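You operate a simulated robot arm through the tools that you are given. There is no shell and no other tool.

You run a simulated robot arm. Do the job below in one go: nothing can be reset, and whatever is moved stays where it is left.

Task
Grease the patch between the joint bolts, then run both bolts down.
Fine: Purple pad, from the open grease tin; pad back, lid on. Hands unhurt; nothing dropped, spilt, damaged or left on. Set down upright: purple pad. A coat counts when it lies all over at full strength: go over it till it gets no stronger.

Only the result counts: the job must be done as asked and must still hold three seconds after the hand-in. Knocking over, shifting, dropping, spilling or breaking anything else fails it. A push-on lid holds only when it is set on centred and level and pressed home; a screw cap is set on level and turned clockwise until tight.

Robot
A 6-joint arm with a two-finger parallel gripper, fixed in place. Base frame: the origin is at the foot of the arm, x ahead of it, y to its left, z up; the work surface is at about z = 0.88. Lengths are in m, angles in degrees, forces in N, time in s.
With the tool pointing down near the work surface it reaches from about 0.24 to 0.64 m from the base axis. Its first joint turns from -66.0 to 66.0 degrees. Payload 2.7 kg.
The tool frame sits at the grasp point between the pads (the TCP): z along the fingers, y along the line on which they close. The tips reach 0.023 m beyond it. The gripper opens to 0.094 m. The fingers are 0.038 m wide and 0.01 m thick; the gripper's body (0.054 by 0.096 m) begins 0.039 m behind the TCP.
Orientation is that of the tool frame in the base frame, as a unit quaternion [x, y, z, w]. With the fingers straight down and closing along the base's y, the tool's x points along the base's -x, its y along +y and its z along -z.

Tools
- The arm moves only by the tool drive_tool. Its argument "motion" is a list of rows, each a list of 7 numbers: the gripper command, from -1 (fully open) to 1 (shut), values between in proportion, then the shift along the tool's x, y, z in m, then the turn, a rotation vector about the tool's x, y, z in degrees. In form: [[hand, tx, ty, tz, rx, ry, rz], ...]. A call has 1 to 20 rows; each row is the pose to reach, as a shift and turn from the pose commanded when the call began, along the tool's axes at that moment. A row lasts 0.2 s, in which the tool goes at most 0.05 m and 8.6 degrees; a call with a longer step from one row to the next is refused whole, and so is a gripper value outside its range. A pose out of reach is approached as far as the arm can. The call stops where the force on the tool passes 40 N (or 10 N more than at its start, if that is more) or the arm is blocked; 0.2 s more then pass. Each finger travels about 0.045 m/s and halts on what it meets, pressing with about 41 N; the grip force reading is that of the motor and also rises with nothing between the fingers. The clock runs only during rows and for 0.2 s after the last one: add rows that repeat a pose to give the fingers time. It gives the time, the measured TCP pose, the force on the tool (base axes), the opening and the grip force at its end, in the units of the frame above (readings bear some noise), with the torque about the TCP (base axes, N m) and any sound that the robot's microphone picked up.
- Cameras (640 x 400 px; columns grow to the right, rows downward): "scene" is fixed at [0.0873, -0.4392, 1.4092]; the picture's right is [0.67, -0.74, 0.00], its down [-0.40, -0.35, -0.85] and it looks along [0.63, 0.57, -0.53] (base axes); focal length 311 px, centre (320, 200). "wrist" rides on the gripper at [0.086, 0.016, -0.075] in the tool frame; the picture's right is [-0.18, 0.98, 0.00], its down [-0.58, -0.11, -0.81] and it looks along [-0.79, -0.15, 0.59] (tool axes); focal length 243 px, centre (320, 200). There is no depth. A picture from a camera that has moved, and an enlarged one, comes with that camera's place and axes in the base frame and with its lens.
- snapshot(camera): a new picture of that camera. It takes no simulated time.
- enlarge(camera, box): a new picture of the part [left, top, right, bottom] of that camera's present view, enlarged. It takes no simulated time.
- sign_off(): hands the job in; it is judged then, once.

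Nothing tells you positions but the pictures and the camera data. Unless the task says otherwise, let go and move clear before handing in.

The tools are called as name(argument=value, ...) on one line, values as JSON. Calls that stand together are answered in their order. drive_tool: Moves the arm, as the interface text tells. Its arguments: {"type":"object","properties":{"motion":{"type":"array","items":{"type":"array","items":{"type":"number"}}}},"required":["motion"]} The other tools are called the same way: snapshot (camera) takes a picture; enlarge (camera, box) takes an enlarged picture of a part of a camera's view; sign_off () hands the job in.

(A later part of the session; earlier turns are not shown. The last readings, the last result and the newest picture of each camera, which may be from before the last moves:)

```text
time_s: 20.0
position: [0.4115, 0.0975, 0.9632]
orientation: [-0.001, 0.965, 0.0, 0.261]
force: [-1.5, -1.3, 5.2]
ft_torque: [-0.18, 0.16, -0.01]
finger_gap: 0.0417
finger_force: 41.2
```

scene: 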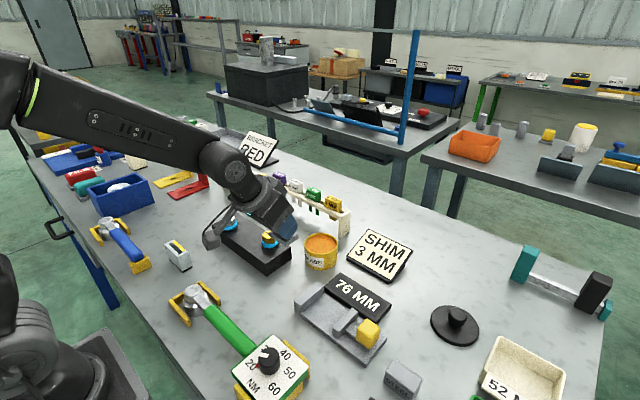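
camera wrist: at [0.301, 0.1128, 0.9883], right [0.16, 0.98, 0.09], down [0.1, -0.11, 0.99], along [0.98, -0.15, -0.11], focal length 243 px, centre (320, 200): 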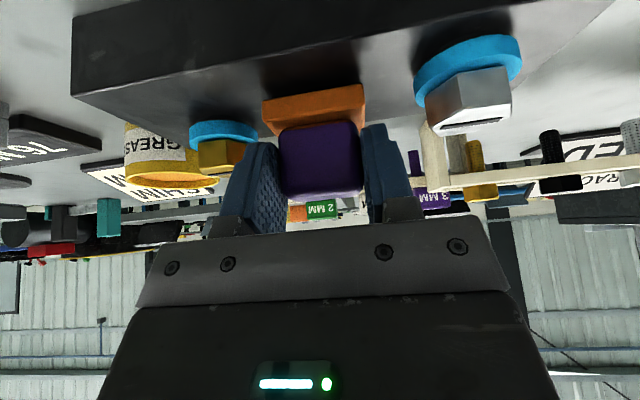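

Light contact with the block (~7 N). Now a first set of wiping strokes, then I'll lift to see how the coat lies.

drive_tool(motion=[[1, 0.0005, 0, 0.0009, 0, 0, 0], [1, 0.0005, 0.011, 0.0009, 0, 0, 0], [1, 0.0005, 0, 0.0009, 0, 0, 0], [1, 0.0005, -0.01, 0.0009, 0, 0, 0], [1, 0.0109, -0.01, -0.0051, 0, 0, 0], [1, 0.0109, 0, -0.0051, 0, 0, 0], [1, 0.0109, 0.011, -0.0051, 0, 0, 0], [1, 0.0005, 0.011, 0.0009, 0, 0, 0], [1, -0.0099, 0.011, 0.0069, 0, 0, 0], [1, -0.0099, 0, 0.0069, 0, 0, 0], [1, -0.0099, -0.01, 0.0069, 0, 0, 0], [1, 0.0005, -0.01, 0.0009, 0, 0, 0], [1, 0.0005, 0, 0.0009, 0, 0, 0]])

enlarge(camera="scene", box=[200, 185, 310, 275])

```text
time_s: 22.8
position: [0.4115, 0.0948, 0.9639]
orientation: [0.001, 0.965, -0.001, 0.26]
force: [-1.1, -7.0, 19.3]
ft_torque: [0.05, -0.03, -0.02]
finger_gap: 0.0416
finger_force: 40.6
```

```text
4.44 times, centred on (255, 230) of scene
camera zoom: at [0.087, -0.4395, 1.4092], right [0.67, -0.74, 0.0], down [-0.4, -0.35, -0.85], along [0.63, 0.57, -0.53], focal length 1380 px, centre (609, 67)
```

zoom: 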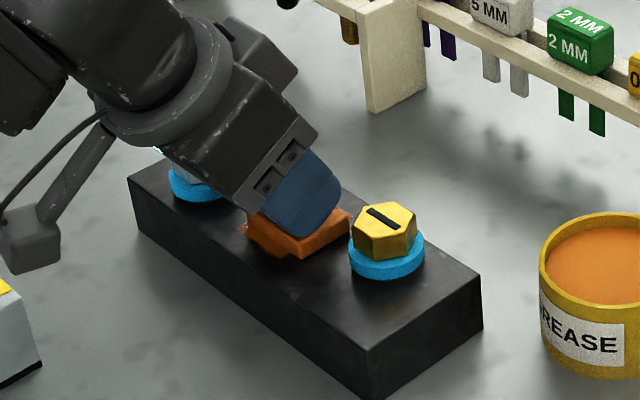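

drive_tool(motion=[[1, -0.01, 0, -0.0173, 0, 0, 0], [1, -0.025, 0, -0.043, 0, 0, 0], [1, -0.035, 0, -0.06, 0, 0, 0], [1, -0.035, 0, -0.06, 0, 0, 0]])

enlarge(camera="scene", box=[200, 185, 310, 275])

enlarge(camera="wrist", box=[160, 0, 480, 120])

```text
time_s: 23.8
position: [0.4141, 0.0962, 1.0332]
orientation: [0.0, 0.966, 0.0, 0.26]
force: [0.6, -0.6, -1.4]
ft_torque: [-0.04, 0.02, 0.04]
finger_gap: 0.0416
finger_force: 40.7
```

```text
4.44 times, centred on (255, 230) of scene
camera zoom: at [0.0873, -0.4392, 1.4092], right [0.67, -0.74, 0.0], down [-0.4, -0.35, -0.85], along [0.63, 0.57, -0.53], focal length 1380 px, centre (609, 67)
```

zoom: 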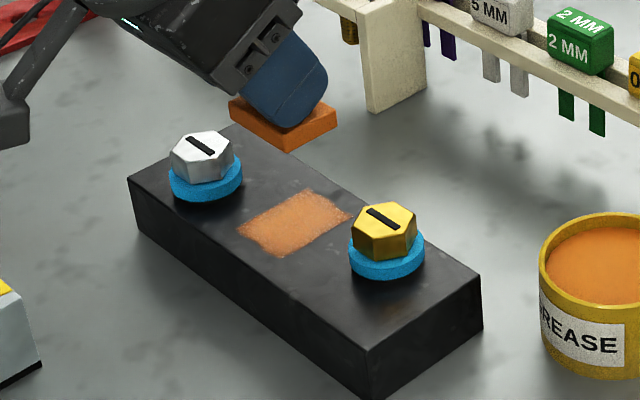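

```text
2.00 times, centred on (320, 60) of wrist
camera zoom: at [0.3015, 0.1128, 1.0532], right [0.16, 0.98, 0.09], down [0.1, -0.11, 0.99], along [0.98, -0.15, -0.11], focal length 485 px, centre (320, 480)
```

zoom: 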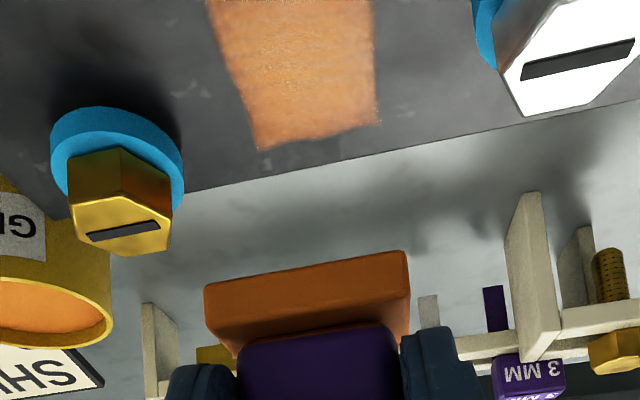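

The coat lies on a patch about 50×42 mm centred near (0.43, 0.10), still somewhat thin with ragged edges. I'll go over it again with longer x strokes to see whether it extends and strengthens.

drive_tool(motion=[[1, 0.012, 0.001, 0.0205, 0, 0, 0], [1, 0.025, 0.003, 0.043, 0, 0, 0], [1, 0.031, 0.003, 0.053, 0, 0, 0], [1, 0.035, 0.003, 0.06, 0, 0, 0], [1, 0.0264, 0.003, 0.065, 0, 0, 0], [1, 0.0177, 0.003, 0.0701, 0, 0, 0], [1, 0.0264, 0.003, 0.065, 0, 0, 0], [1, 0.035, 0.003, 0.06, 0, 0, 0], [1, 0.0471, 0.003, 0.053, 0, 0, 0], [1, 0.0471, 0.01, 0.053, 0, 0, 0], [1, 0.035, 0.01, 0.06, 0, 0, 0], [1, 0.0264, 0.01, 0.065, 0, 0, 0], [1, 0.0177, 0.01, 0.0701, 0, 0, 0], [1, 0.0177, -0.005, 0.0701, 0, 0, 0], [1, 0.0264, -0.005, 0.065, 0, 0, 0], [1, 0.035, -0.005, 0.06, 0, 0, 0], [1, 0.0471, -0.005, 0.053, 0, 0, 0], [1, 0.035, 0.002, 0.06, 0, 0, 0], [1, 0.0177, 0.002, 0.0701, 0, 0, 0], [1, 0.035, 0.002, 0.06, 0, 0, 0]])

drive_tool(motion=[[1, -0.01, 0, -0.0173, 0, 0, 0], [1, -0.025, 0, -0.043, 0, 0, 0], [1, -0.035, 0, -0.06, 0, 0, 0], [1, -0.035, 0, -0.06, 0, 0, 0]])

enlarge(camera="scene", box=[230, 205, 310, 255])

enlarge(camera="wrist", box=[160, 0, 480, 120])

```text
time_s: 28.0
position: [0.4134, 0.0992, 0.9629]
orientation: [0.0, 0.965, 0.0, 0.263]
force: [6.3, -0.3, 17.8]
ft_torque: [-0.03, -0.22, 0.0]
finger_gap: 0.0417
finger_force: 40.5
```

```text
time_s: 29.0
position: [0.4129, 0.0998, 1.033]
orientation: [0.0, 0.966, 0.0, 0.26]
force: [-0.3, -0.7, -1.3]
ft_torque: [0.02, 0.03, 0.03]
finger_gap: 0.0415
finger_force: 41.0
```

```text
8.00 times, centred on (270, 230) of scene
camera zoom: at [0.0873, -0.4392, 1.4092], right [0.67, -0.74, 0.0], down [-0.4, -0.35, -0.85], along [0.63, 0.57, -0.53], focal length 2485 px, centre (720, -40)
```

zoom: 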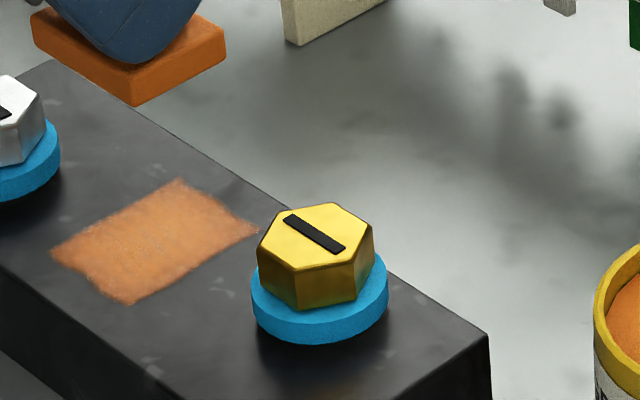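

```text
2.00 times, centred on (320, 60) of wrist
camera zoom: at [0.3018, 0.1163, 1.0536], right [0.16, 0.98, 0.09], down [0.1, -0.11, 0.99], along [0.98, -0.15, -0.11], focal length 485 px, centre (320, 480)
```

zoom: 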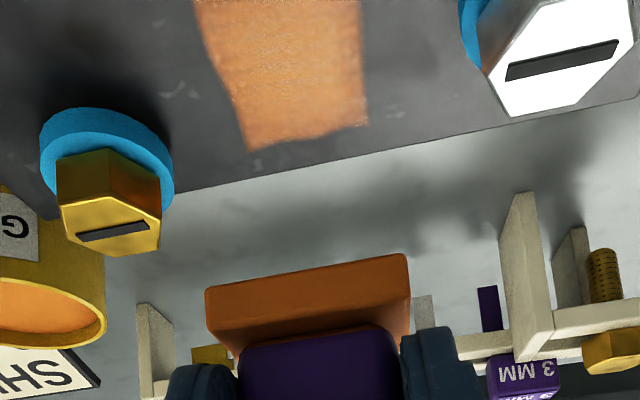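

drive_tool(motion=[[1, 0.012, 0.0, 0.0205, 0, 0, 0], [1, 0.025, 0.0, 0.043, 0, 0, 0], [1, 0.031, 0.0, 0.053, 0, 0, 0], [1, 0.035, 0.0, 0.0602, 0, 0, 0], [1, 0.0177, 0.0, 0.0703, 0, 0, 0], [1, 0.035, 0.0, 0.0602, 0, 0, 0], [1, 0.0471, 0.0, 0.0532, 0, 0, 0], [1, 0.035, 0.0, 0.0602, 0, 0, 0], [1, 0.0177, 0.0, 0.0703, 0, 0, 0], [1, 0.0177, 0.006, 0.0703, 0, 0, 0], [1, 0.035, 0.006, 0.0602, 0, 0, 0], [1, 0.0471, 0.006, 0.0532, 0, 0, 0], [1, 0.035, 0.006, 0.0602, 0, 0, 0], [1, 0.0177, 0.006, 0.0703, 0, 0, 0], [1, 0.0177, -0.006, 0.0703, 0, 0, 0], [1, 0.035, -0.006, 0.0602, 0, 0, 0], [1, 0.0471, -0.006, 0.0532, 0, 0, 0], [1, 0.035, -0.006, 0.0602, 0, 0, 0], [1, 0.0177, 0, 0.0703, 0, 0, 0], [1, 0.035, 0, 0.0602, 0, 0, 0]])

drive_tool(motion=[[1, -0.01, 0, -0.0173, 0, 0, 0], [1, -0.025, 0, -0.043, 0, 0, 0], [1, -0.035, 0, -0.0602, 0, 0, 0], [1, -0.035, 0, -0.0602, 0, 0, 0]])

enlarge(camera="scene", box=[230, 205, 310, 255])

enlarge(camera="wrist", box=[160, 0, 480, 120])

```text
time_s: 33.2
position: [0.4144, 0.0997, 0.9628]
orientation: [0.0, 0.965, 0.0, 0.261]
force: [3.5, 0.3, 10.3]
ft_torque: [-0.03, -0.09, 0.02]
finger_gap: 0.042
finger_force: 41.1
```

```text
time_s: 34.2
position: [0.4128, 0.0994, 1.0325]
orientation: [-0.001, 0.966, -0.001, 0.259]
force: [1.3, -0.2, -1.5]
ft_torque: [-0.03, 0.01, -0.04]
finger_gap: 0.0414
finger_force: 41.4
```

```text
8.00 times, centred on (270, 230) of scene
camera zoom: at [0.0873, -0.4392, 1.4092], right [0.67, -0.74, 0.0], down [-0.4, -0.35, -0.85], along [0.63, 0.57, -0.53], focal length 2485 px, centre (720, -40)
```

zoom: 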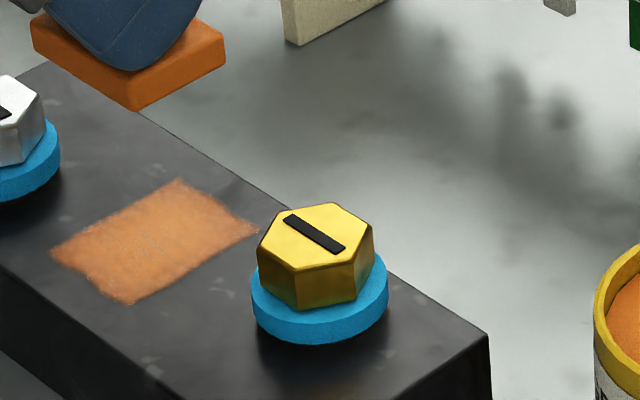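

```text
2.00 times, centred on (320, 60) of wrist
camera zoom: at [0.3005, 0.116, 1.0518], right [0.16, 0.98, 0.09], down [0.1, -0.11, 0.99], along [0.98, -0.15, -0.11], focal length 485 px, centre (320, 480)
```

zoom: 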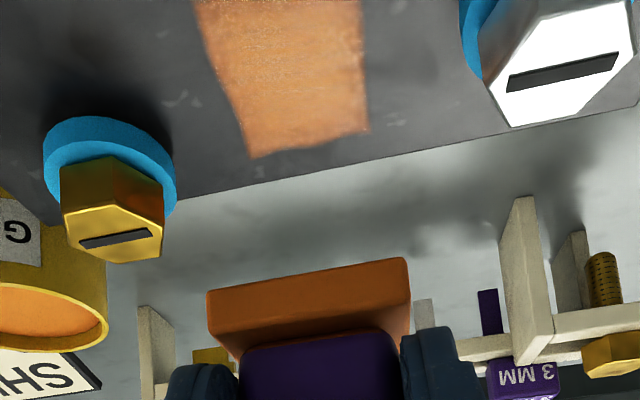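

enlarge(camera="scene", box=[232, 223, 268, 246])

enlarge(camera="wrist", box=[240, 0, 360, 84])

```text
16.00 times, centred on (250, 234) of scene
camera zoom: at [0.0873, -0.4392, 1.4092], right [0.67, -0.74, 0.0], down [-0.4, -0.35, -0.85], along [0.63, 0.57, -0.53], focal length 4969 px, centre (1440, -352)
```

zoom: 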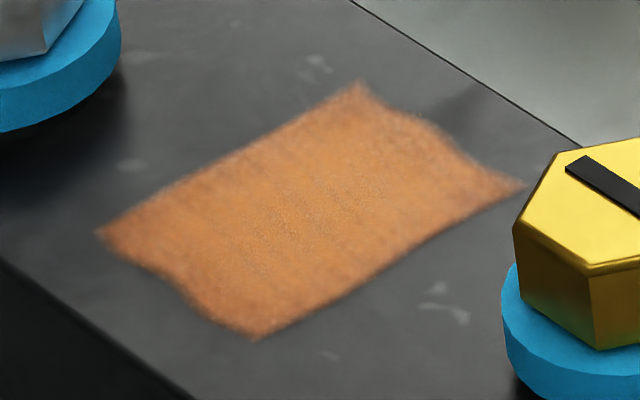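

```text
4.76 times, centred on (300, 42) of wrist
camera zoom: at [0.3005, 0.116, 1.0518], right [0.16, 0.98, 0.09], down [0.1, -0.11, 0.99], along [0.98, -0.15, -0.11], focal length 1155 px, centre (415, 952)
```

zoom: 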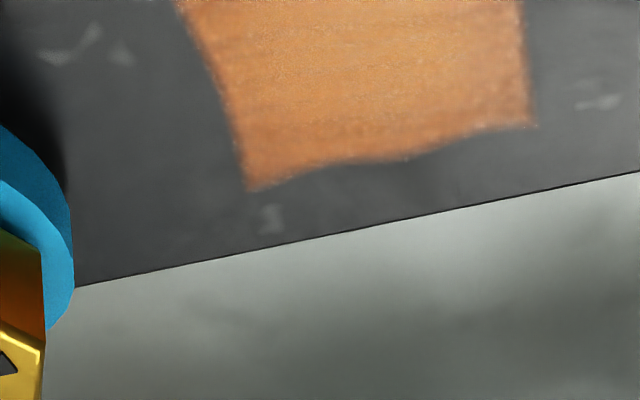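

The coat extent and colour look unchanged between the last two passes. To be sure it isn't limited by a thin load, I'll re-dip once at the same spot and go over it again.

drive_tool(motion=[[1, -0.0147, -0.0322, 0.0093, 0, 0, 0], [1, -0.0294, -0.0644, 0.0186, 0, 0, 0], [1, -0.044, -0.0966, 0.0279, 0, 0, 0], [1, -0.0587, -0.1288, 0.0372, 0, 0, 0], [1, -0.0734, -0.161, 0.0465, 0, 0, 0], [1, -0.0734, -0.161, 0.0465, 0, 0, 0], [1, -0.0594, -0.161, 0.0707, 0, 0, 0], [1, -0.0494, -0.161, 0.088, 0, 0, 0], [1, -0.0444, -0.161, 0.0966, 0, 0, 0], [1, -0.0419, -0.161, 0.1005, 0, 0, 0], [1, -0.0407, -0.161, 0.1027, 0, 0, 0], [1, -0.0407, -0.161, 0.1027, 0, 0, 0]])

enlarge(camera="scene", box=[280, 210, 360, 280])

```text
time_s: 36.8
position: [0.499, -0.0625, 0.964]
orientation: [0.0, 0.965, -0.001, 0.261]
force: [-2.8, 1.6, 8.2]
ft_torque: [0.14, 0.15, -0.02]
finger_gap: 0.0416
finger_force: 41.2
```

```text
5.71 times, centred on (320, 245) of scene
camera zoom: at [0.0871, -0.4391, 1.4093], right [0.67, -0.74, 0.0], down [-0.4, -0.35, -0.85], along [0.63, 0.57, -0.53], focal length 1775 px, centre (320, -57)
```

zoom: 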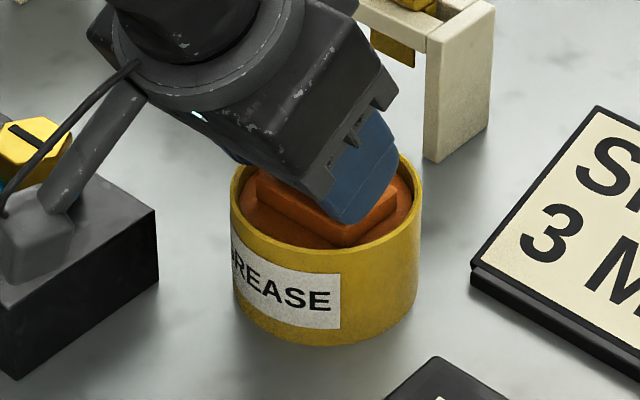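

Contact with the grease at about 10 N, no rim contact. I'll lift, return and go over the patch again.

drive_tool(motion=[[1, -0.005, 0, -0.0086, 0, 0, 0], [1, -0.015, 0, -0.026, 0, 0, 0], [1, -0.0327, 0, -0.0562, 0, 0, 0], [1, -0.018, 0.0322, -0.0655, 0, 0, 0], [1, -0.0033, 0.0644, -0.0748, 0, 0, 0], [1, 0.0114, 0.0966, -0.0841, 0, 0, 0], [1, 0.026, 0.1288, -0.0934, 0, 0, 0], [1, 0.0407, 0.161, -0.1027, 0, 0, 0], [1, 0.0407, 0.161, -0.1027, 0, 0, 0]])

drive_tool(motion=[[1, 0.012, 0.0, 0.0205, 0, 0, 0], [1, 0.025, 0.0, 0.043, 0, 0, 0], [1, 0.031, 0.0, 0.053, 0, 0, 0], [1, 0.035, 0.0, 0.0602, 0, 0, 0], [1, 0.0177, 0.0, 0.0703, 0, 0, 0], [1, 0.035, 0.0, 0.0602, 0, 0, 0], [1, 0.0471, 0.0, 0.0532, 0, 0, 0], [1, 0.035, 0.0, 0.0602, 0, 0, 0], [1, 0.0177, 0.0, 0.0703, 0, 0, 0], [1, 0.0177, 0.006, 0.0703, 0, 0, 0], [1, 0.035, 0.006, 0.0602, 0, 0, 0], [1, 0.0471, 0.006, 0.0532, 0, 0, 0], [1, 0.035, 0.006, 0.0602, 0, 0, 0], [1, 0.0177, 0.006, 0.0703, 0, 0, 0], [1, 0.0177, -0.006, 0.0703, 0, 0, 0], [1, 0.035, -0.006, 0.0602, 0, 0, 0], [1, 0.0471, -0.006, 0.0532, 0, 0, 0], [1, 0.035, -0.006, 0.0602, 0, 0, 0], [1, 0.0177, 0, 0.0703, 0, 0, 0], [1, 0.035, 0, 0.0602, 0, 0, 0]])

drive_tool(motion=[[1, -0.01, 0, -0.0173, 0, 0, 0], [1, -0.025, 0, -0.043, 0, 0, 0], [1, -0.035, 0, -0.0602, 0, 0, 0], [1, -0.035, 0, -0.0602, 0, 0, 0]])

enlarge(camera="scene", box=[232, 223, 268, 246])

enlarge(camera="wrist", box=[240, 0, 360, 84])

snapshot(camera="scene")

```text
time_s: 38.8
position: [0.4123, 0.1001, 1.0303]
orientation: [-0.001, 0.966, 0.0, 0.26]
force: [-0.4, 0.6, -2.0]
ft_torque: [-0.02, 0.03, 0.0]
finger_gap: 0.0415
finger_force: 41.1
```

```text
time_s: 43.0
position: [0.4118, 0.0981, 0.9625]
orientation: [0.0, 0.965, 0.0, 0.261]
force: [1.3, -0.4, 3.4]
ft_torque: [0.12, -0.02, -0.01]
finger_gap: 0.0415
finger_force: 41.2
```

```text
time_s: 44.0
position: [0.4106, 0.098, 1.0323]
orientation: [0.0, 0.966, 0.0, 0.26]
force: [0.5, 0.1, -1.3]
ft_torque: [-0.02, 0.02, -0.04]
finger_gap: 0.0417
finger_force: 41.2
```

```text
16.00 times, centred on (250, 234) of scene
camera zoom: at [0.0873, -0.4392, 1.4092], right [0.67, -0.74, 0.0], down [-0.4, -0.35, -0.85], along [0.63, 0.57, -0.53], focal length 4969 px, centre (1440, -352)
```

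zoom: 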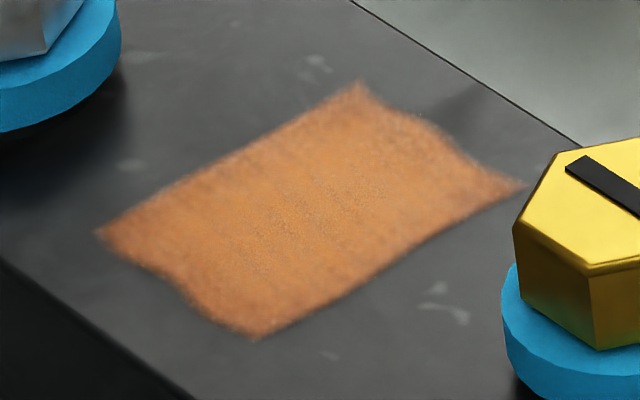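

```text
4.76 times, centred on (300, 42) of wrist
camera zoom: at [0.2992, 0.1145, 1.0522], right [0.16, 0.98, 0.09], down [0.1, -0.11, 0.99], along [0.98, -0.15, -0.11], focal length 1155 px, centre (415, 952)
```

zoom: 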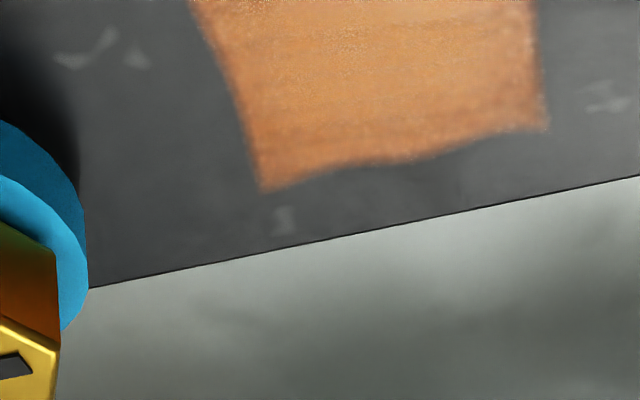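

```text
taken
```

scene: 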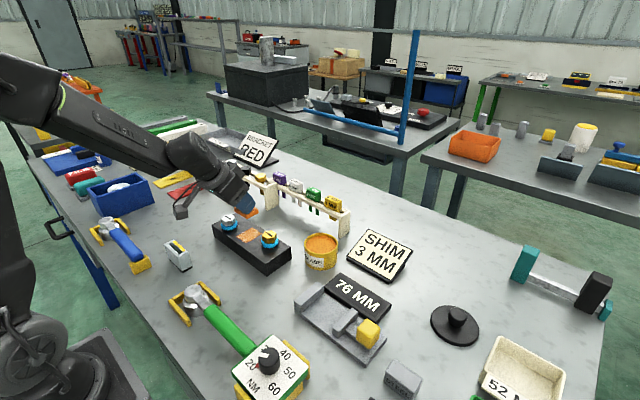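

The coat is unchanged after a re-dip, so it's at full strength. Now I'll carry the pad back to its original spot, ending with a short vertical lowering.

drive_tool(motion=[[1, -0.0156, -0.04, 0.0082, 0, 0, 0], [1, -0.0312, -0.08, 0.0164, 0, 0, 0], [1, -0.0467, -0.12, 0.0246, 0, 0, 0], [1, -0.0623, -0.16, 0.0328, 0, 0, 0], [1, -0.0779, -0.2, 0.041, 0, 0, 0], [1, -0.0935, -0.24, 0.0491, 0, 0, 0], [1, -0.1091, -0.28, 0.0573, 0, 0, 0], [1, -0.1246, -0.32, 0.0655, 0, 0, 0], [1, -0.1402, -0.36, 0.0737, 0, 0, 0], [1, -0.1558, -0.399, 0.0819, 0, 0, 0], [1, -0.1575, -0.399, 0.115, 0, 0, 0], [1, -0.159, -0.399, 0.15, 0, 0, 0], [1, -0.1598, -0.399, 0.185, 0, 0, 0], [1, -0.1598, -0.399, 0.205, 0, 0, 0], [1, -0.1598, -0.399, 0.205, 0, 0, 0]])

enlarge(camera="scene", box=[390, 210, 490, 290])

```text
time_s: 47.2
position: [0.6526, -0.2995, 0.9348]
orientation: [0.0, 0.966, 0.0, 0.26]
force: [0.2, 0.1, -1.7]
ft_torque: [0.0, 0.03, 0.03]
finger_gap: 0.0418
finger_force: 40.8
```

```text
5.00 times, centred on (440, 250) of scene
camera zoom: at [0.0873, -0.4392, 1.4092], right [0.67, -0.74, 0.0], down [-0.4, -0.35, -0.85], along [0.63, 0.57, -0.53], focal length 1553 px, centre (-280, -50)
```

zoom: 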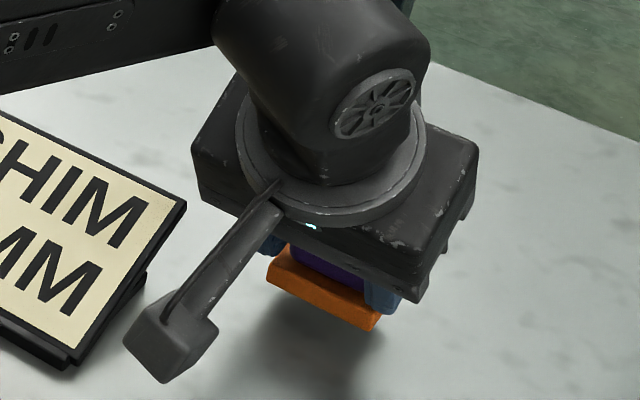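

drive_tool(motion=[[1, 0.0015, 0, 0.0026, 0, 0, 0], [1, 0.0025, 0, 0.0043, 0, 0, 0], [1, 0.0032, 0, 0.0055, 0, 0, 0], [1, 0.0032, 0, 0.0055, 0, 0, 0]])

```text
time_s: 48.2
position: [0.6533, -0.2995, 0.9289]
orientation: [0.0, 0.965, 0.0, 0.261]
force: [0.6, 0.0, -1.4]
ft_torque: [-0.02, 0.0, 0.02]
finger_gap: 0.0419
finger_force: 41.4
```

drive_tool(motion=[[1, 0.0005, 0, 0.0009, 0, 0, 0], [1, 0.001, 0, 0.0017, 0, 0, 0], [1, 0.0013, 0, 0.0022, 0, 0, 0], [1, 0.0013, 0, 0.0022, 0, 0, 0]])

```text
time_s: 49.2
position: [0.6538, -0.2997, 0.9259]
orientation: [0.001, 0.966, -0.001, 0.26]
force: [-1.2, 0.4, -1.7]
ft_torque: [-0.03, 0.03, 0.02]
finger_gap: 0.0416
finger_force: 41.2
```

drive_tool(motion=[[1, 0.0005, 0, 0.0009, 0, 0, 0], [1, 0.0008, 0, 0.0014, 0, 0, 0], [1, 0.0008, 0, 0.0014, 0, 0, 0]])

enlarge(camera="scene", box=[390, 210, 490, 290])

```text
time_s: 50.0
position: [0.6526, -0.3002, 0.9245]
orientation: [0.0, 0.965, 0.0, 0.261]
force: [-0.2, -0.5, -0.7]
ft_torque: [-0.02, 0.06, -0.01]
finger_gap: 0.0417
finger_force: 41.0
```

```text
5.00 times, centred on (440, 250) of scene
camera zoom: at [0.0873, -0.4392, 1.4092], right [0.67, -0.74, 0.0], down [-0.4, -0.35, -0.85], along [0.63, 0.57, -0.53], focal length 1553 px, centre (-280, -50)
```

zoom: 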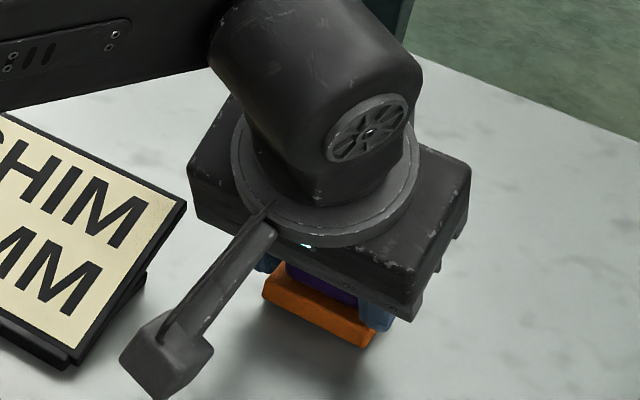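

drive_tool(motion=[[1, 0.0003, 0, 0.0005, 0, 0, 0], [1, 0.0005, 0, 0.0009, 0, 0, 0], [1, 0.0005, 0, 0.0009, 0, 0, 0]])

```text
time_s: 50.8
position: [0.6542, -0.2992, 0.9224]
orientation: [0.0, 0.965, 0.0, 0.261]
force: [-0.1, -0.6, -1.3]
ft_torque: [-0.03, 0.01, -0.02]
finger_gap: 0.0415
finger_force: 41.4
```

drive_tool(motion=[[1, 0.0005, 0, 0.0009, 0, 0, 0], [1, 0.0008, 0, 0.0014, 0, 0, 0], [1, 0.0008, 0, 0.0014, 0, 0, 0]])

enlarge(camera="scene", box=[420, 240, 470, 285])

```text
time_s: 51.6
position: [0.6536, -0.3002, 0.9225]
orientation: [0.0, 0.965, 0.0, 0.261]
force: [0.2, 0.5, -0.4]
ft_torque: [0.07, 0.02, -0.05]
finger_gap: 0.0416
finger_force: 41.0
```

```text
8.89 times, centred on (445, 262) of scene
camera zoom: at [0.0873, -0.4392, 1.4093], right [0.67, -0.74, 0.0], down [-0.4, -0.35, -0.85], along [0.63, 0.57, -0.53], focal length 2761 px, centre (-791, -356)
```

zoom: 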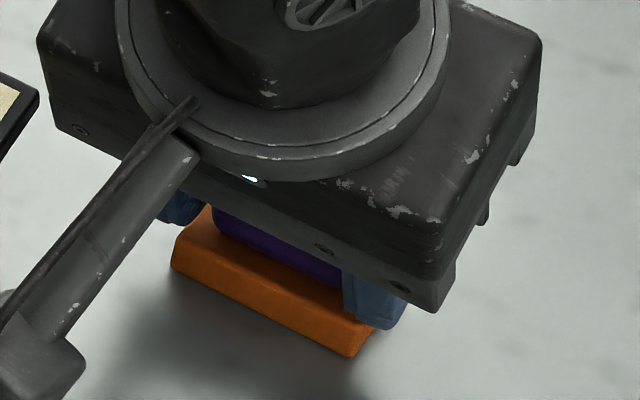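

drive_tool(motion=[[1, 0.0003, 0, 0.0005, 0, 0, 0], [1, 0.0006, 0, 0.001, 0, 0, 0], [1, 0.0006, 0, 0.001, 0, 0, 0]])

```text
time_s: 52.4
position: [0.6533, -0.2987, 0.9221]
orientation: [0.0, 0.965, 0.0, 0.261]
force: [1.5, 0.3, 3.0]
ft_torque: [0.09, -0.01, -0.05]
finger_gap: 0.0415
finger_force: 41.3
```

Pad is down on the bench with light contact. Releasing and backing off.

drive_tool(motion=[[0.05, 0, 0, 0, 0, 0, 0], [-0.2, 0, 0, 0, 0, 0, 0], [-0.6, 0, 0, 0, 0, 0, 0], [-0.6, 0, 0, 0, 0, 0, 0], [-0.6, 0, 0, 0, 0, 0, 0], [-0.6, 0, 0, -0.02, 0, 0, 0], [-0.6, 0, 0, -0.05, 0, 0, 0], [-0.6, 0, 0, -0.09, 0, 0, 0], [-0.6, 0, 0, -0.13, 0, 0, 0], [-0.6, 0, 0, -0.13, 0, 0, 0]])

snapshot(camera="wrist")

enlarge(camera="scene", box=[390, 230, 490, 350])

```text
time_s: 54.6
position: [0.5875, -0.2991, 1.0342]
orientation: [0.001, 0.965, -0.001, 0.261]
force: [0.6, 0.2, 0.1]
ft_torque: [0.0, 0.01, -0.02]
finger_gap: 0.0749
finger_force: 0.0
```

```text
taken
camera wrist: at [0.4754, -0.283, 1.0546], right [0.16, 0.98, 0.09], down [0.1, -0.11, 0.99], along [0.98, -0.15, -0.11], focal length 243 px, centre (320, 200)
```

wrist: 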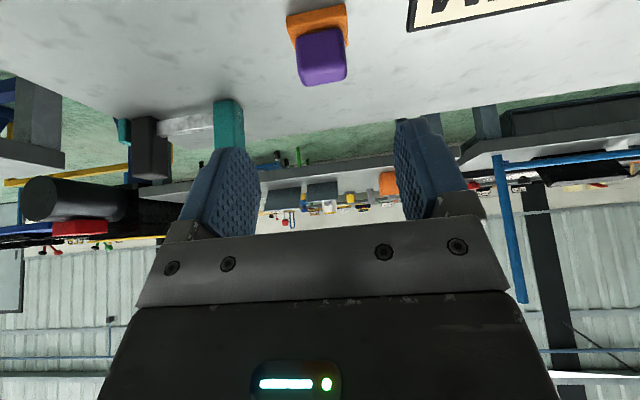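

```text
3.33 times, centred on (440, 290) of scene
camera zoom: at [0.0873, -0.4392, 1.4092], right [0.67, -0.74, 0.0], down [-0.4, -0.35, -0.85], along [0.63, 0.57, -0.53], focal length 1035 px, centre (-80, -100)
```

zoom: 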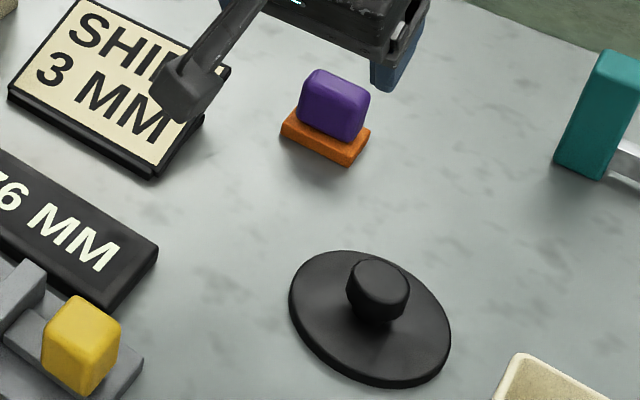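

The pad is back on its spot, upright. Next is the lid near (0.54, −0.375); I'll lower the tilt to 15° and take a closer look.

drive_tool(motion=[[-0.3, 0.032, -0.018, -0.009, 0, 4, 0], [-0.3, 0.064, -0.037, -0.018, 0, 8, 0], [-0.3, 0.096, -0.055, -0.027, 0, 12, 0], [-0.3, 0.1277, -0.0735, -0.035, 0, 15.2, 0], [-0.3, 0.1277, -0.0735, -0.035, 0, 15.2, 0]])

snapshot(camera="wrist")

enlarge(camera="wrist", box=[240, 40, 400, 160])

```text
time_s: 55.8
position: [0.4599, -0.374, 0.9996]
orientation: [-0.001, 0.992, -0.001, 0.13]
force: [-0.7, -0.3, 0.0]
ft_torque: [0.01, -0.03, 0.0]
finger_gap: 0.0612
finger_force: 0.0
```

```text
taken
camera wrist: at [0.3581, -0.3579, 1.0499], right [0.18, 0.98, 0.05], down [0.35, -0.11, 0.93], along [0.92, -0.15, -0.37], focal length 243 px, centre (320, 200)
```

wrist: 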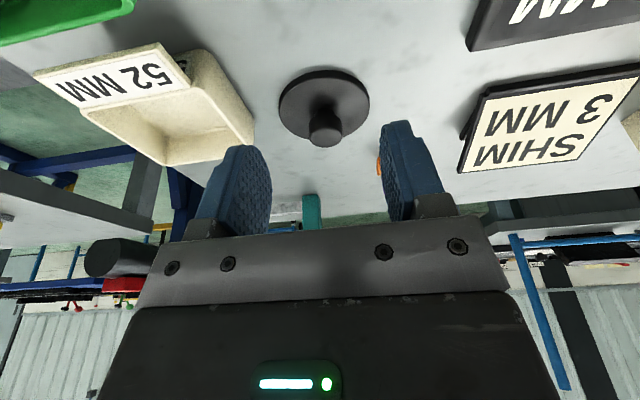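

```text
3.33 times, centred on (320, 100) of wrist
camera zoom: at [0.3581, -0.3579, 1.0499], right [0.18, 0.98, 0.05], down [0.35, -0.11, 0.93], along [0.92, -0.15, -0.37], focal length 809 px, centre (320, 533)
```

zoom: 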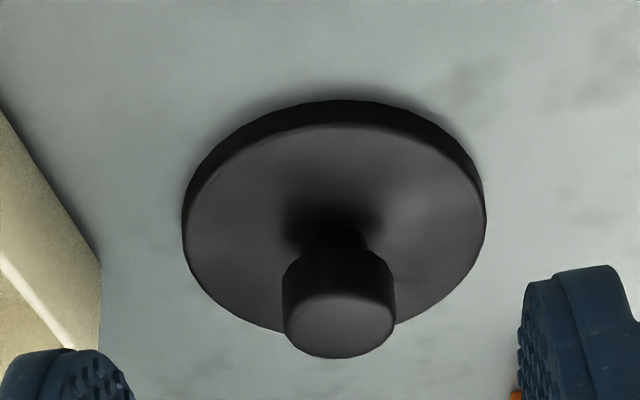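

Lid centre computes to (0.541, −0.378), knob about 30 mm across with its top near z=0.914. Lowering open fingers around the knob.

drive_tool(motion=[[-0.3, -0.027, -0.002, 0.019, 0, 0, 0], [-0.3, -0.0545, -0.0045, 0.0384, 0, 0, 0], [-0.3, -0.0545, -0.0045, 0.06, 0, 0, 0], [-0.3, -0.0545, -0.0045, 0.08, 0, 0, 0], [-0.3, -0.0545, -0.0045, 0.09, 0, 0, 0], [-0.3, -0.0545, -0.0045, 0.09, 0, 0, 0]])

snapshot(camera="wrist")

enlarge(camera="scene", box=[400, 270, 510, 360])

```text
time_s: 57.2
position: [0.5362, -0.3771, 0.9266]
orientation: [0.0, 0.992, -0.001, 0.13]
force: [1.0, 1.2, 0.5]
ft_torque: [0.02, 0.02, 0.04]
finger_gap: 0.0611
finger_force: 0.1
```

```text
taken
camera wrist: at [0.4344, -0.361, 0.9757], right [0.18, 0.98, 0.05], down [0.35, -0.11, 0.93], along [0.92, -0.15, -0.37], focal length 243 px, centre (320, 200)
```

wrist: 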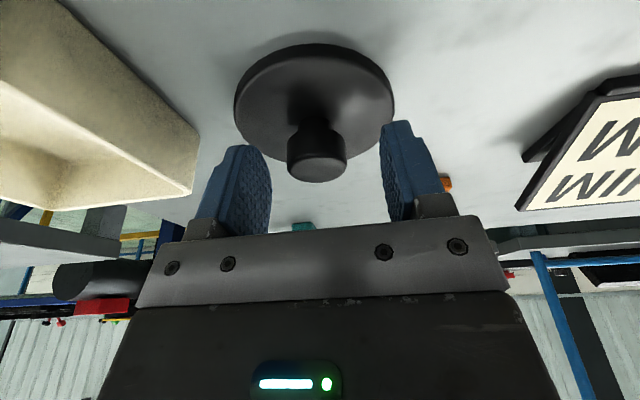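

```text
4.44 times, centred on (455, 315) of scene
camera zoom: at [0.0873, -0.4392, 1.4092], right [0.67, -0.74, 0.0], down [-0.4, -0.35, -0.85], along [0.63, 0.57, -0.53], focal length 1380 px, centre (-280, -311)
```

zoom: 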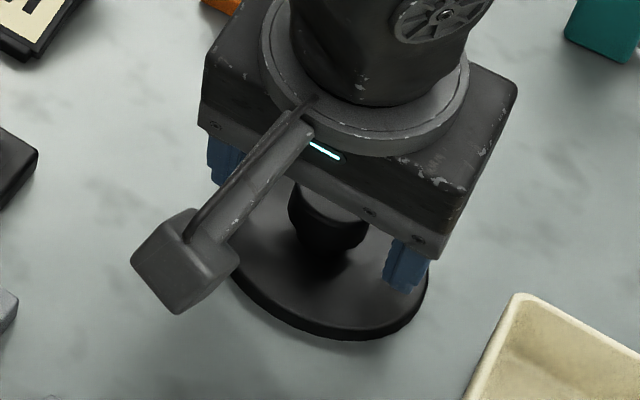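

drive_tool(motion=[[-0.3, -0.0005, -0.002, 0.004, 0, 0, 0], [-0.3, -0.001, -0.002, 0.008, 0, 0, 0], [-0.3, -0.001, -0.002, 0.008, 0, 0, 0], [0.1, -0.001, -0.002, 0.008, 0, 0, 0], [0.4, -0.001, -0.002, 0.008, 0, 0, 0], [1, -0.001, -0.002, 0.008, 0, 0, 0], [1, -0.001, -0.002, 0.008, 0, 0, 0], [1, -0.001, -0.002, 0.008, 0, 0, 0]])

snapshot(camera="wrist")

enlarge(camera="scene", box=[400, 270, 510, 360])

```text
time_s: 59.0
position: [0.539, -0.3797, 0.9187]
orientation: [0.0, 0.992, 0.0, 0.13]
force: [-0.7, -0.1, -0.6]
ft_torque: [0.0, 0.01, -0.02]
finger_gap: 0.0302
finger_force: 41.5
```

```text
taken
camera wrist: at [0.4372, -0.3634, 0.9683], right [0.18, 0.98, 0.05], down [0.35, -0.11, 0.93], along [0.92, -0.15, -0.37], focal length 243 px, centre (320, 200)
```

wrist: 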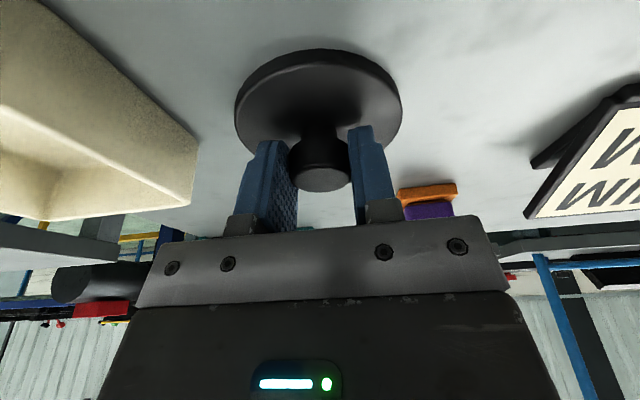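

```text
4.44 times, centred on (455, 315) of scene
camera zoom: at [0.0873, -0.4392, 1.4092], right [0.67, -0.74, 0.0], down [-0.4, -0.35, -0.85], along [0.63, 0.57, -0.53], focal length 1380 px, centre (-280, -311)
```

zoom: 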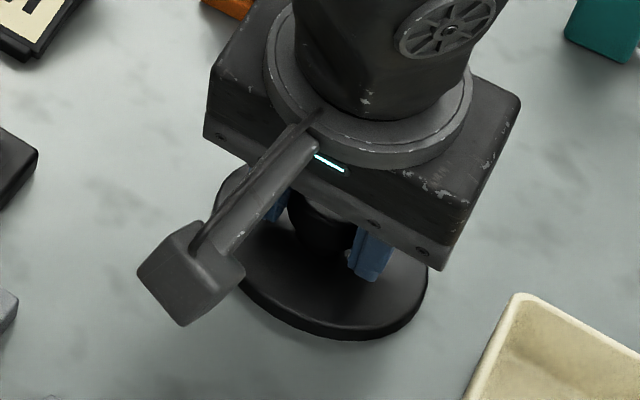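

Knob gripped at 30 mm. Lifting and carrying the lid over the tin at height.

drive_tool(motion=[[1, -0.0026, 0, -0.01, 0, 0, 0], [1, -0.0078, 0, -0.03, 0, 0, 0], [1, -0.0155, 0, -0.058, 0, 0, 0], [1, -0.013, 0.04, -0.065, 0, 0, 0], [1, -0.011, 0.08, -0.072, 0, 0, 0], [1, -0.009, 0.12, -0.08, 0, 0, 0], [1, -0.007, 0.16, -0.087, 0, 0, 0], [1, -0.004, 0.2, -0.094, 0, 0, 0], [1, -0.002, 0.24, -0.101, 0, 0, 0], [1, 0, 0.28, -0.108, 0, 0, 0], [1, 0.0028, 0.319, -0.1156, 0, 0, 0], [1, 0.0028, 0.319, -0.1156, 0, 0, 0]])

snapshot(camera="wrist")

enlarge(camera="scene", box=[260, 180, 380, 280])

```text
time_s: 61.6
position: [0.5073, -0.059, 1.028]
orientation: [0.0, 0.991, 0.0, 0.13]
force: [0.5, 0.3, -0.4]
ft_torque: [-0.04, -0.01, 0.02]
finger_gap: 0.0301
finger_force: 40.8
```

```text
taken
camera wrist: at [0.4054, -0.0426, 1.078], right [0.18, 0.98, 0.05], down [0.35, -0.11, 0.93], along [0.92, -0.15, -0.37], focal length 243 px, centre (320, 200)
```

wrist: 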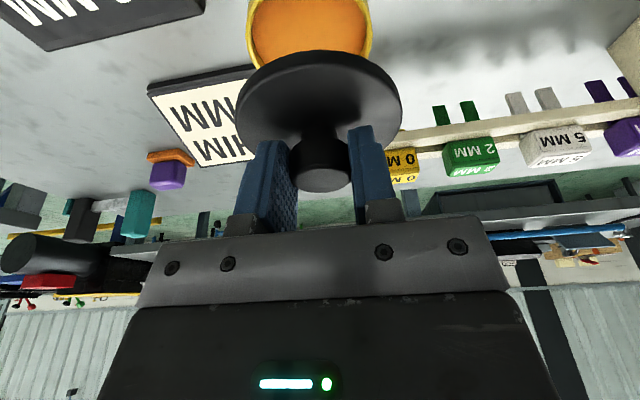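

```text
4.00 times, centred on (320, 230) of scene
camera zoom: at [0.0873, -0.4391, 1.4092], right [0.67, -0.74, 0.0], down [-0.4, -0.35, -0.85], along [0.63, 0.57, -0.53], focal length 1242 px, centre (320, 80)
```

zoom: 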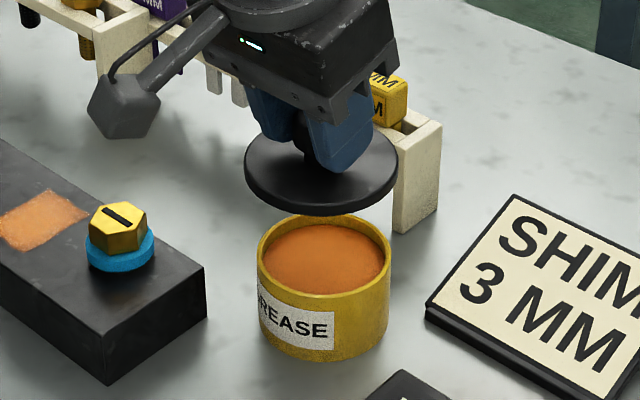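

drive_tool(motion=[[1, 0.0039, -0.001, 0.0145, 0, 0, 0], [1, 0.0077, -0.002, 0.029, 0, 0, 0], [1, 0.0116, -0.002, 0.0435, 0, 0, 0], [1, 0.0134, -0.002, 0.0502, 0, 0, 0], [1, 0.0134, -0.002, 0.0502, 0, 0, 0]])

enlarge(camera="wrist", box=[220, 0, 420, 130])

enlarge(camera="scene", box=[280, 210, 360, 280])

```text
time_s: 62.8
position: [0.5066, -0.0622, 0.9773]
orientation: [0.0, 0.991, 0.0, 0.131]
force: [0.7, 0.3, -1.2]
ft_torque: [0.0, -0.01, 0.02]
finger_gap: 0.0302
finger_force: 41.4
```

```text
3.08 times, centred on (320, 65) of wrist
camera zoom: at [0.4043, -0.0459, 1.0269], right [0.18, 0.98, 0.05], down [0.35, -0.11, 0.93], along [0.92, -0.15, -0.37], focal length 746 px, centre (320, 615)
```

zoom: 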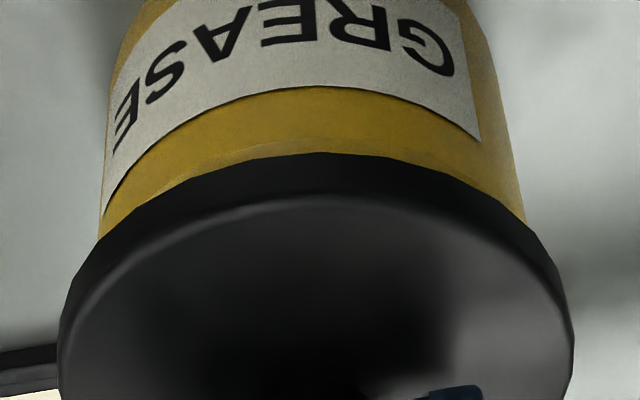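

```text
5.71 times, centred on (320, 245) of scene
camera zoom: at [0.0873, -0.4392, 1.4092], right [0.67, -0.74, 0.0], down [-0.4, -0.35, -0.85], along [0.63, 0.57, -0.53], focal length 1775 px, centre (320, -57)
```

zoom: 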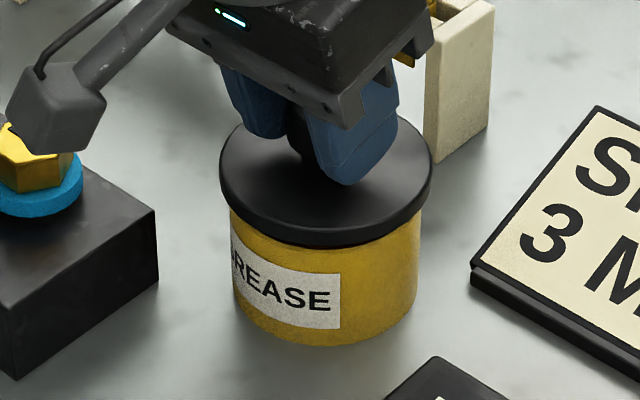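

drive_tool(motion=[[1, -0.0014, 0.001, 0.0004, 0, 0, 0], [1, -0.0004, 0.001, 0.0043, 0, 0, 0], [1, 0.0006, 0.001, 0.0081, 0, 0, 0], [1, 0.0006, 0.001, 0.0081, 0, 0, 0]])

enlarge(camera="scene", box=[280, 210, 360, 280])

```text
time_s: 63.8
position: [0.5079, -0.0621, 0.9698]
orientation: [0.0, 0.991, -0.001, 0.131]
force: [0.0, -0.2, -0.6]
ft_torque: [-0.01, 0.05, 0.02]
finger_gap: 0.0302
finger_force: 41.3
```

```text
5.71 times, centred on (320, 245) of scene
camera zoom: at [0.0873, -0.4392, 1.4092], right [0.67, -0.74, 0.0], down [-0.4, -0.35, -0.85], along [0.63, 0.57, -0.53], focal length 1775 px, centre (320, -57)
```

zoom: 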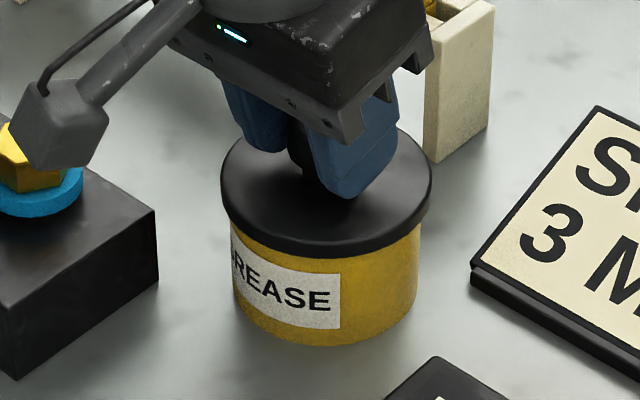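

drive_tool(motion=[[1, 0.0005, 0, 0.0019, 0, 0, 0], [1, 0.001, 0, 0.0039, 0, 0, 0], [1, 0.001, 0, 0.0039, 0, 0, 0]])

```text
time_s: 64.6
position: [0.5083, -0.0624, 0.97]
orientation: [0.0, 0.991, 0.0, 0.132]
force: [-6.9, 1.1, 6.2]
ft_torque: [0.01, 0.12, 0.02]
finger_gap: 0.0303
finger_force: 41.3
heard: snap
stopped in row 3: the force on the tool passed its limit at 42 N (the readings are from after the stop); the commanded pose is now the measured one
```

I heard a snap; I'll check how the lid sits.

enlarge(camera="scene", box=[280, 210, 360, 280])

enlarge(camera="wrist", box=[220, 0, 420, 130])

```text
5.71 times, centred on (320, 245) of scene
camera zoom: at [0.087, -0.4391, 1.4093], right [0.67, -0.74, 0.0], down [-0.4, -0.35, -0.85], along [0.63, 0.57, -0.53], focal length 1775 px, centre (320, -57)
```

zoom: 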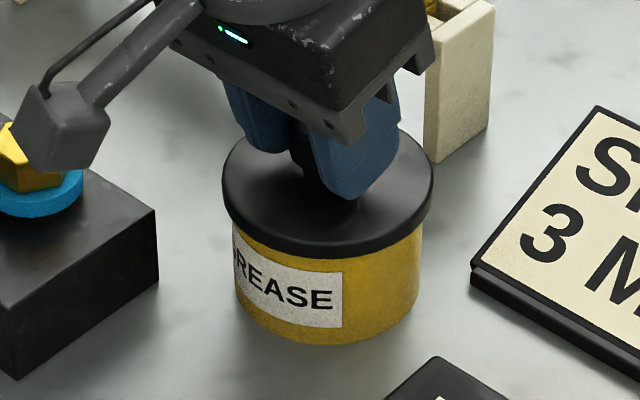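

```text
3.08 times, centred on (320, 65) of wrist
camera zoom: at [0.4056, -0.0456, 1.0181], right [0.18, 0.98, 0.05], down [0.35, -0.11, 0.93], along [0.92, -0.15, -0.36], focal length 746 px, centre (320, 615)
```

zoom: 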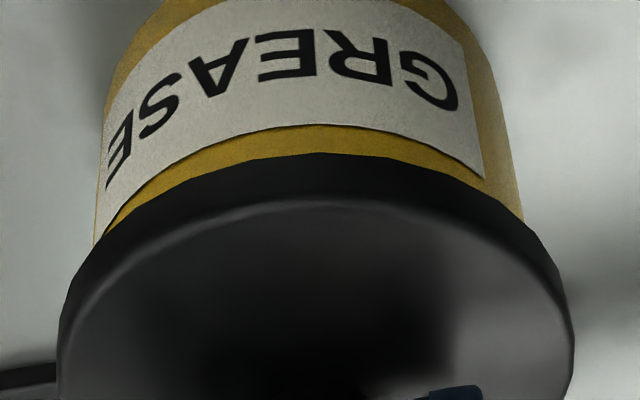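

The lid sits level and evenly on the tin. Releasing the knob and backing up.

drive_tool(motion=[[0.2, 0, 0, 0, 0, 0, 0], [0, 0, 0, 0, 0, 0, 0], [-0.3, 0, 0, 0, 0, 0, 0], [-0.3, 0, 0, 0, 0, 0, 0], [-0.3, -0.0052, 0, -0.0193, 0, 0, 0], [-0.3, -0.0129, 0, -0.0483, 0, 0, 0], [-0.3, -0.0207, 0, -0.0773, 0, 0, 0], [-0.3, -0.0207, 0, -0.0773, 0, 0, 0]])

snapshot(camera="scene")

enlarge(camera="scene", box=[280, 210, 360, 280])

enlarge(camera="wrist", box=[220, 0, 420, 130])

```text
time_s: 66.4
position: [0.5069, -0.0612, 1.0497]
orientation: [0.001, 0.991, -0.001, 0.132]
force: [-0.1, -0.2, 0.5]
ft_torque: [0.01, 0.02, 0.0]
finger_gap: 0.061
finger_force: 0.0
```

```text
taken
```

scene: 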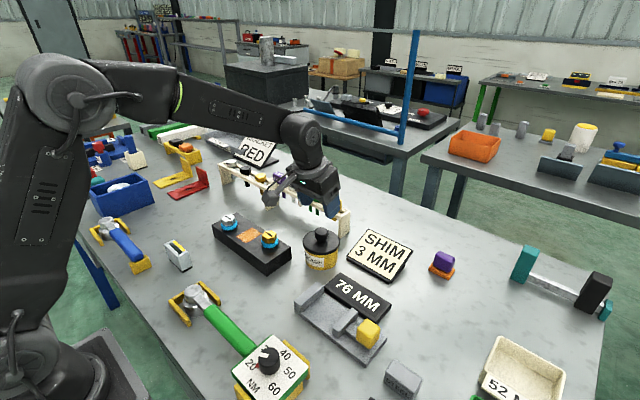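

```text
5.71 times, centred on (320, 245) of scene
camera zoom: at [0.0873, -0.4392, 1.4092], right [0.67, -0.74, 0.0], down [-0.4, -0.35, -0.85], along [0.63, 0.57, -0.53], focal length 1775 px, centre (320, -57)
```

zoom: 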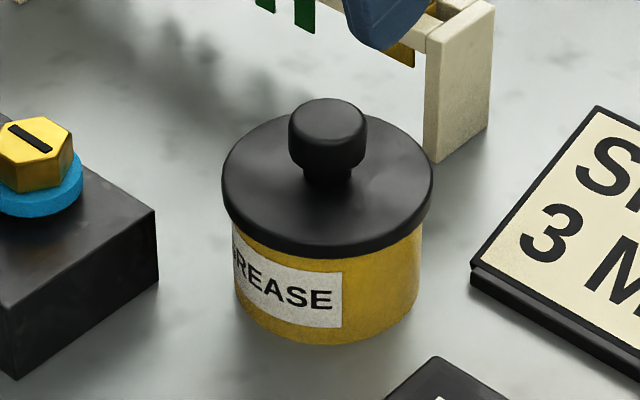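

```text
3.08 times, centred on (320, 65) of wrist
camera zoom: at [0.4046, -0.0448, 1.0981], right [0.18, 0.98, 0.05], down [0.35, -0.11, 0.93], along [0.92, -0.15, -0.36], focal length 746 px, centre (320, 615)
```

zoom: 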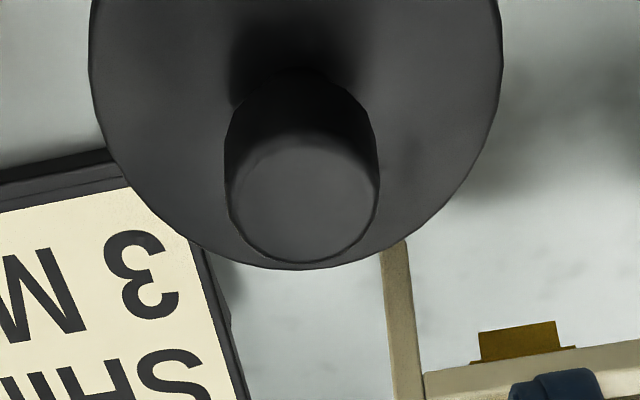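

Lid is on and level. Next the bolts: I'll bring the tool upright and look at the gold bolt closely.

drive_tool(motion=[[-1, 0.028, 0.019, -0.0095, 0, 3, 0], [-1, 0.056, 0.038, -0.019, 0, 6, 0], [-1, 0.084, 0.058, -0.0285, 0, 9, 0], [-1, 0.112, 0.077, -0.038, 0, 12, 0], [-1, 0.1394, 0.096, -0.0476, 0, 15.1, 0], [-1, 0.1394, 0.096, -0.0476, 0, 15.1, 0]])

snapshot(camera="wrist")

enlarge(camera="wrist", box=[200, 0, 520, 160])

```text
time_s: 67.8
position: [0.3606, 0.0345, 1.0585]
orientation: [0.001, 1.0, -0.001, -0.001]
force: [-0.1, 0.4, -0.5]
ft_torque: [0.02, -0.01, 0.01]
finger_gap: 0.0938
finger_force: 0.0
```

```text
taken
camera wrist: at [0.2744, 0.0507, 1.1324], right [0.18, 0.98, 0.0], down [0.58, -0.11, 0.81], along [0.79, -0.15, -0.59], focal length 243 px, centre (320, 200)
```

wrist: 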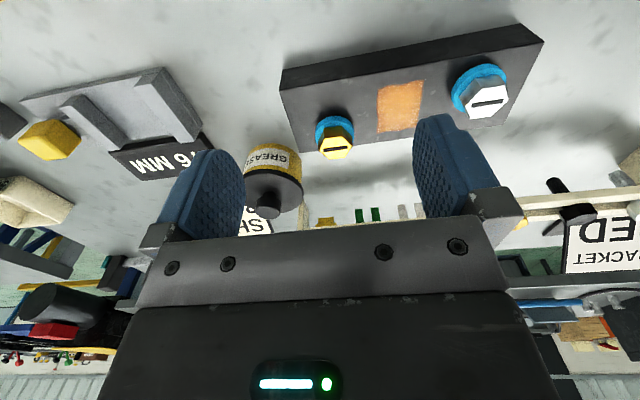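

```text
2.00 times, centred on (360, 80) of wrist
camera zoom: at [0.2744, 0.0507, 1.1324], right [0.18, 0.98, 0.0], down [0.58, -0.11, 0.81], along [0.79, -0.15, -0.59], focal length 485 px, centre (240, 440)
```

zoom: 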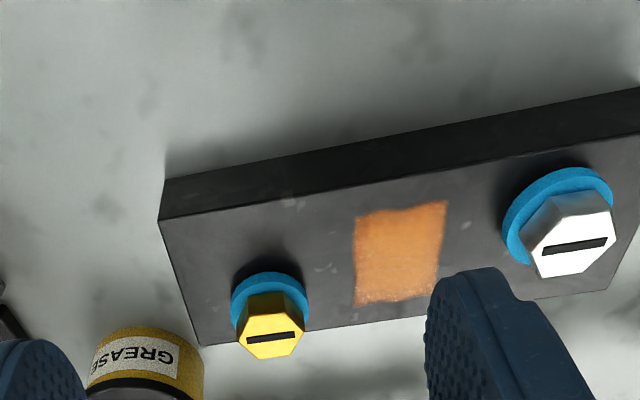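

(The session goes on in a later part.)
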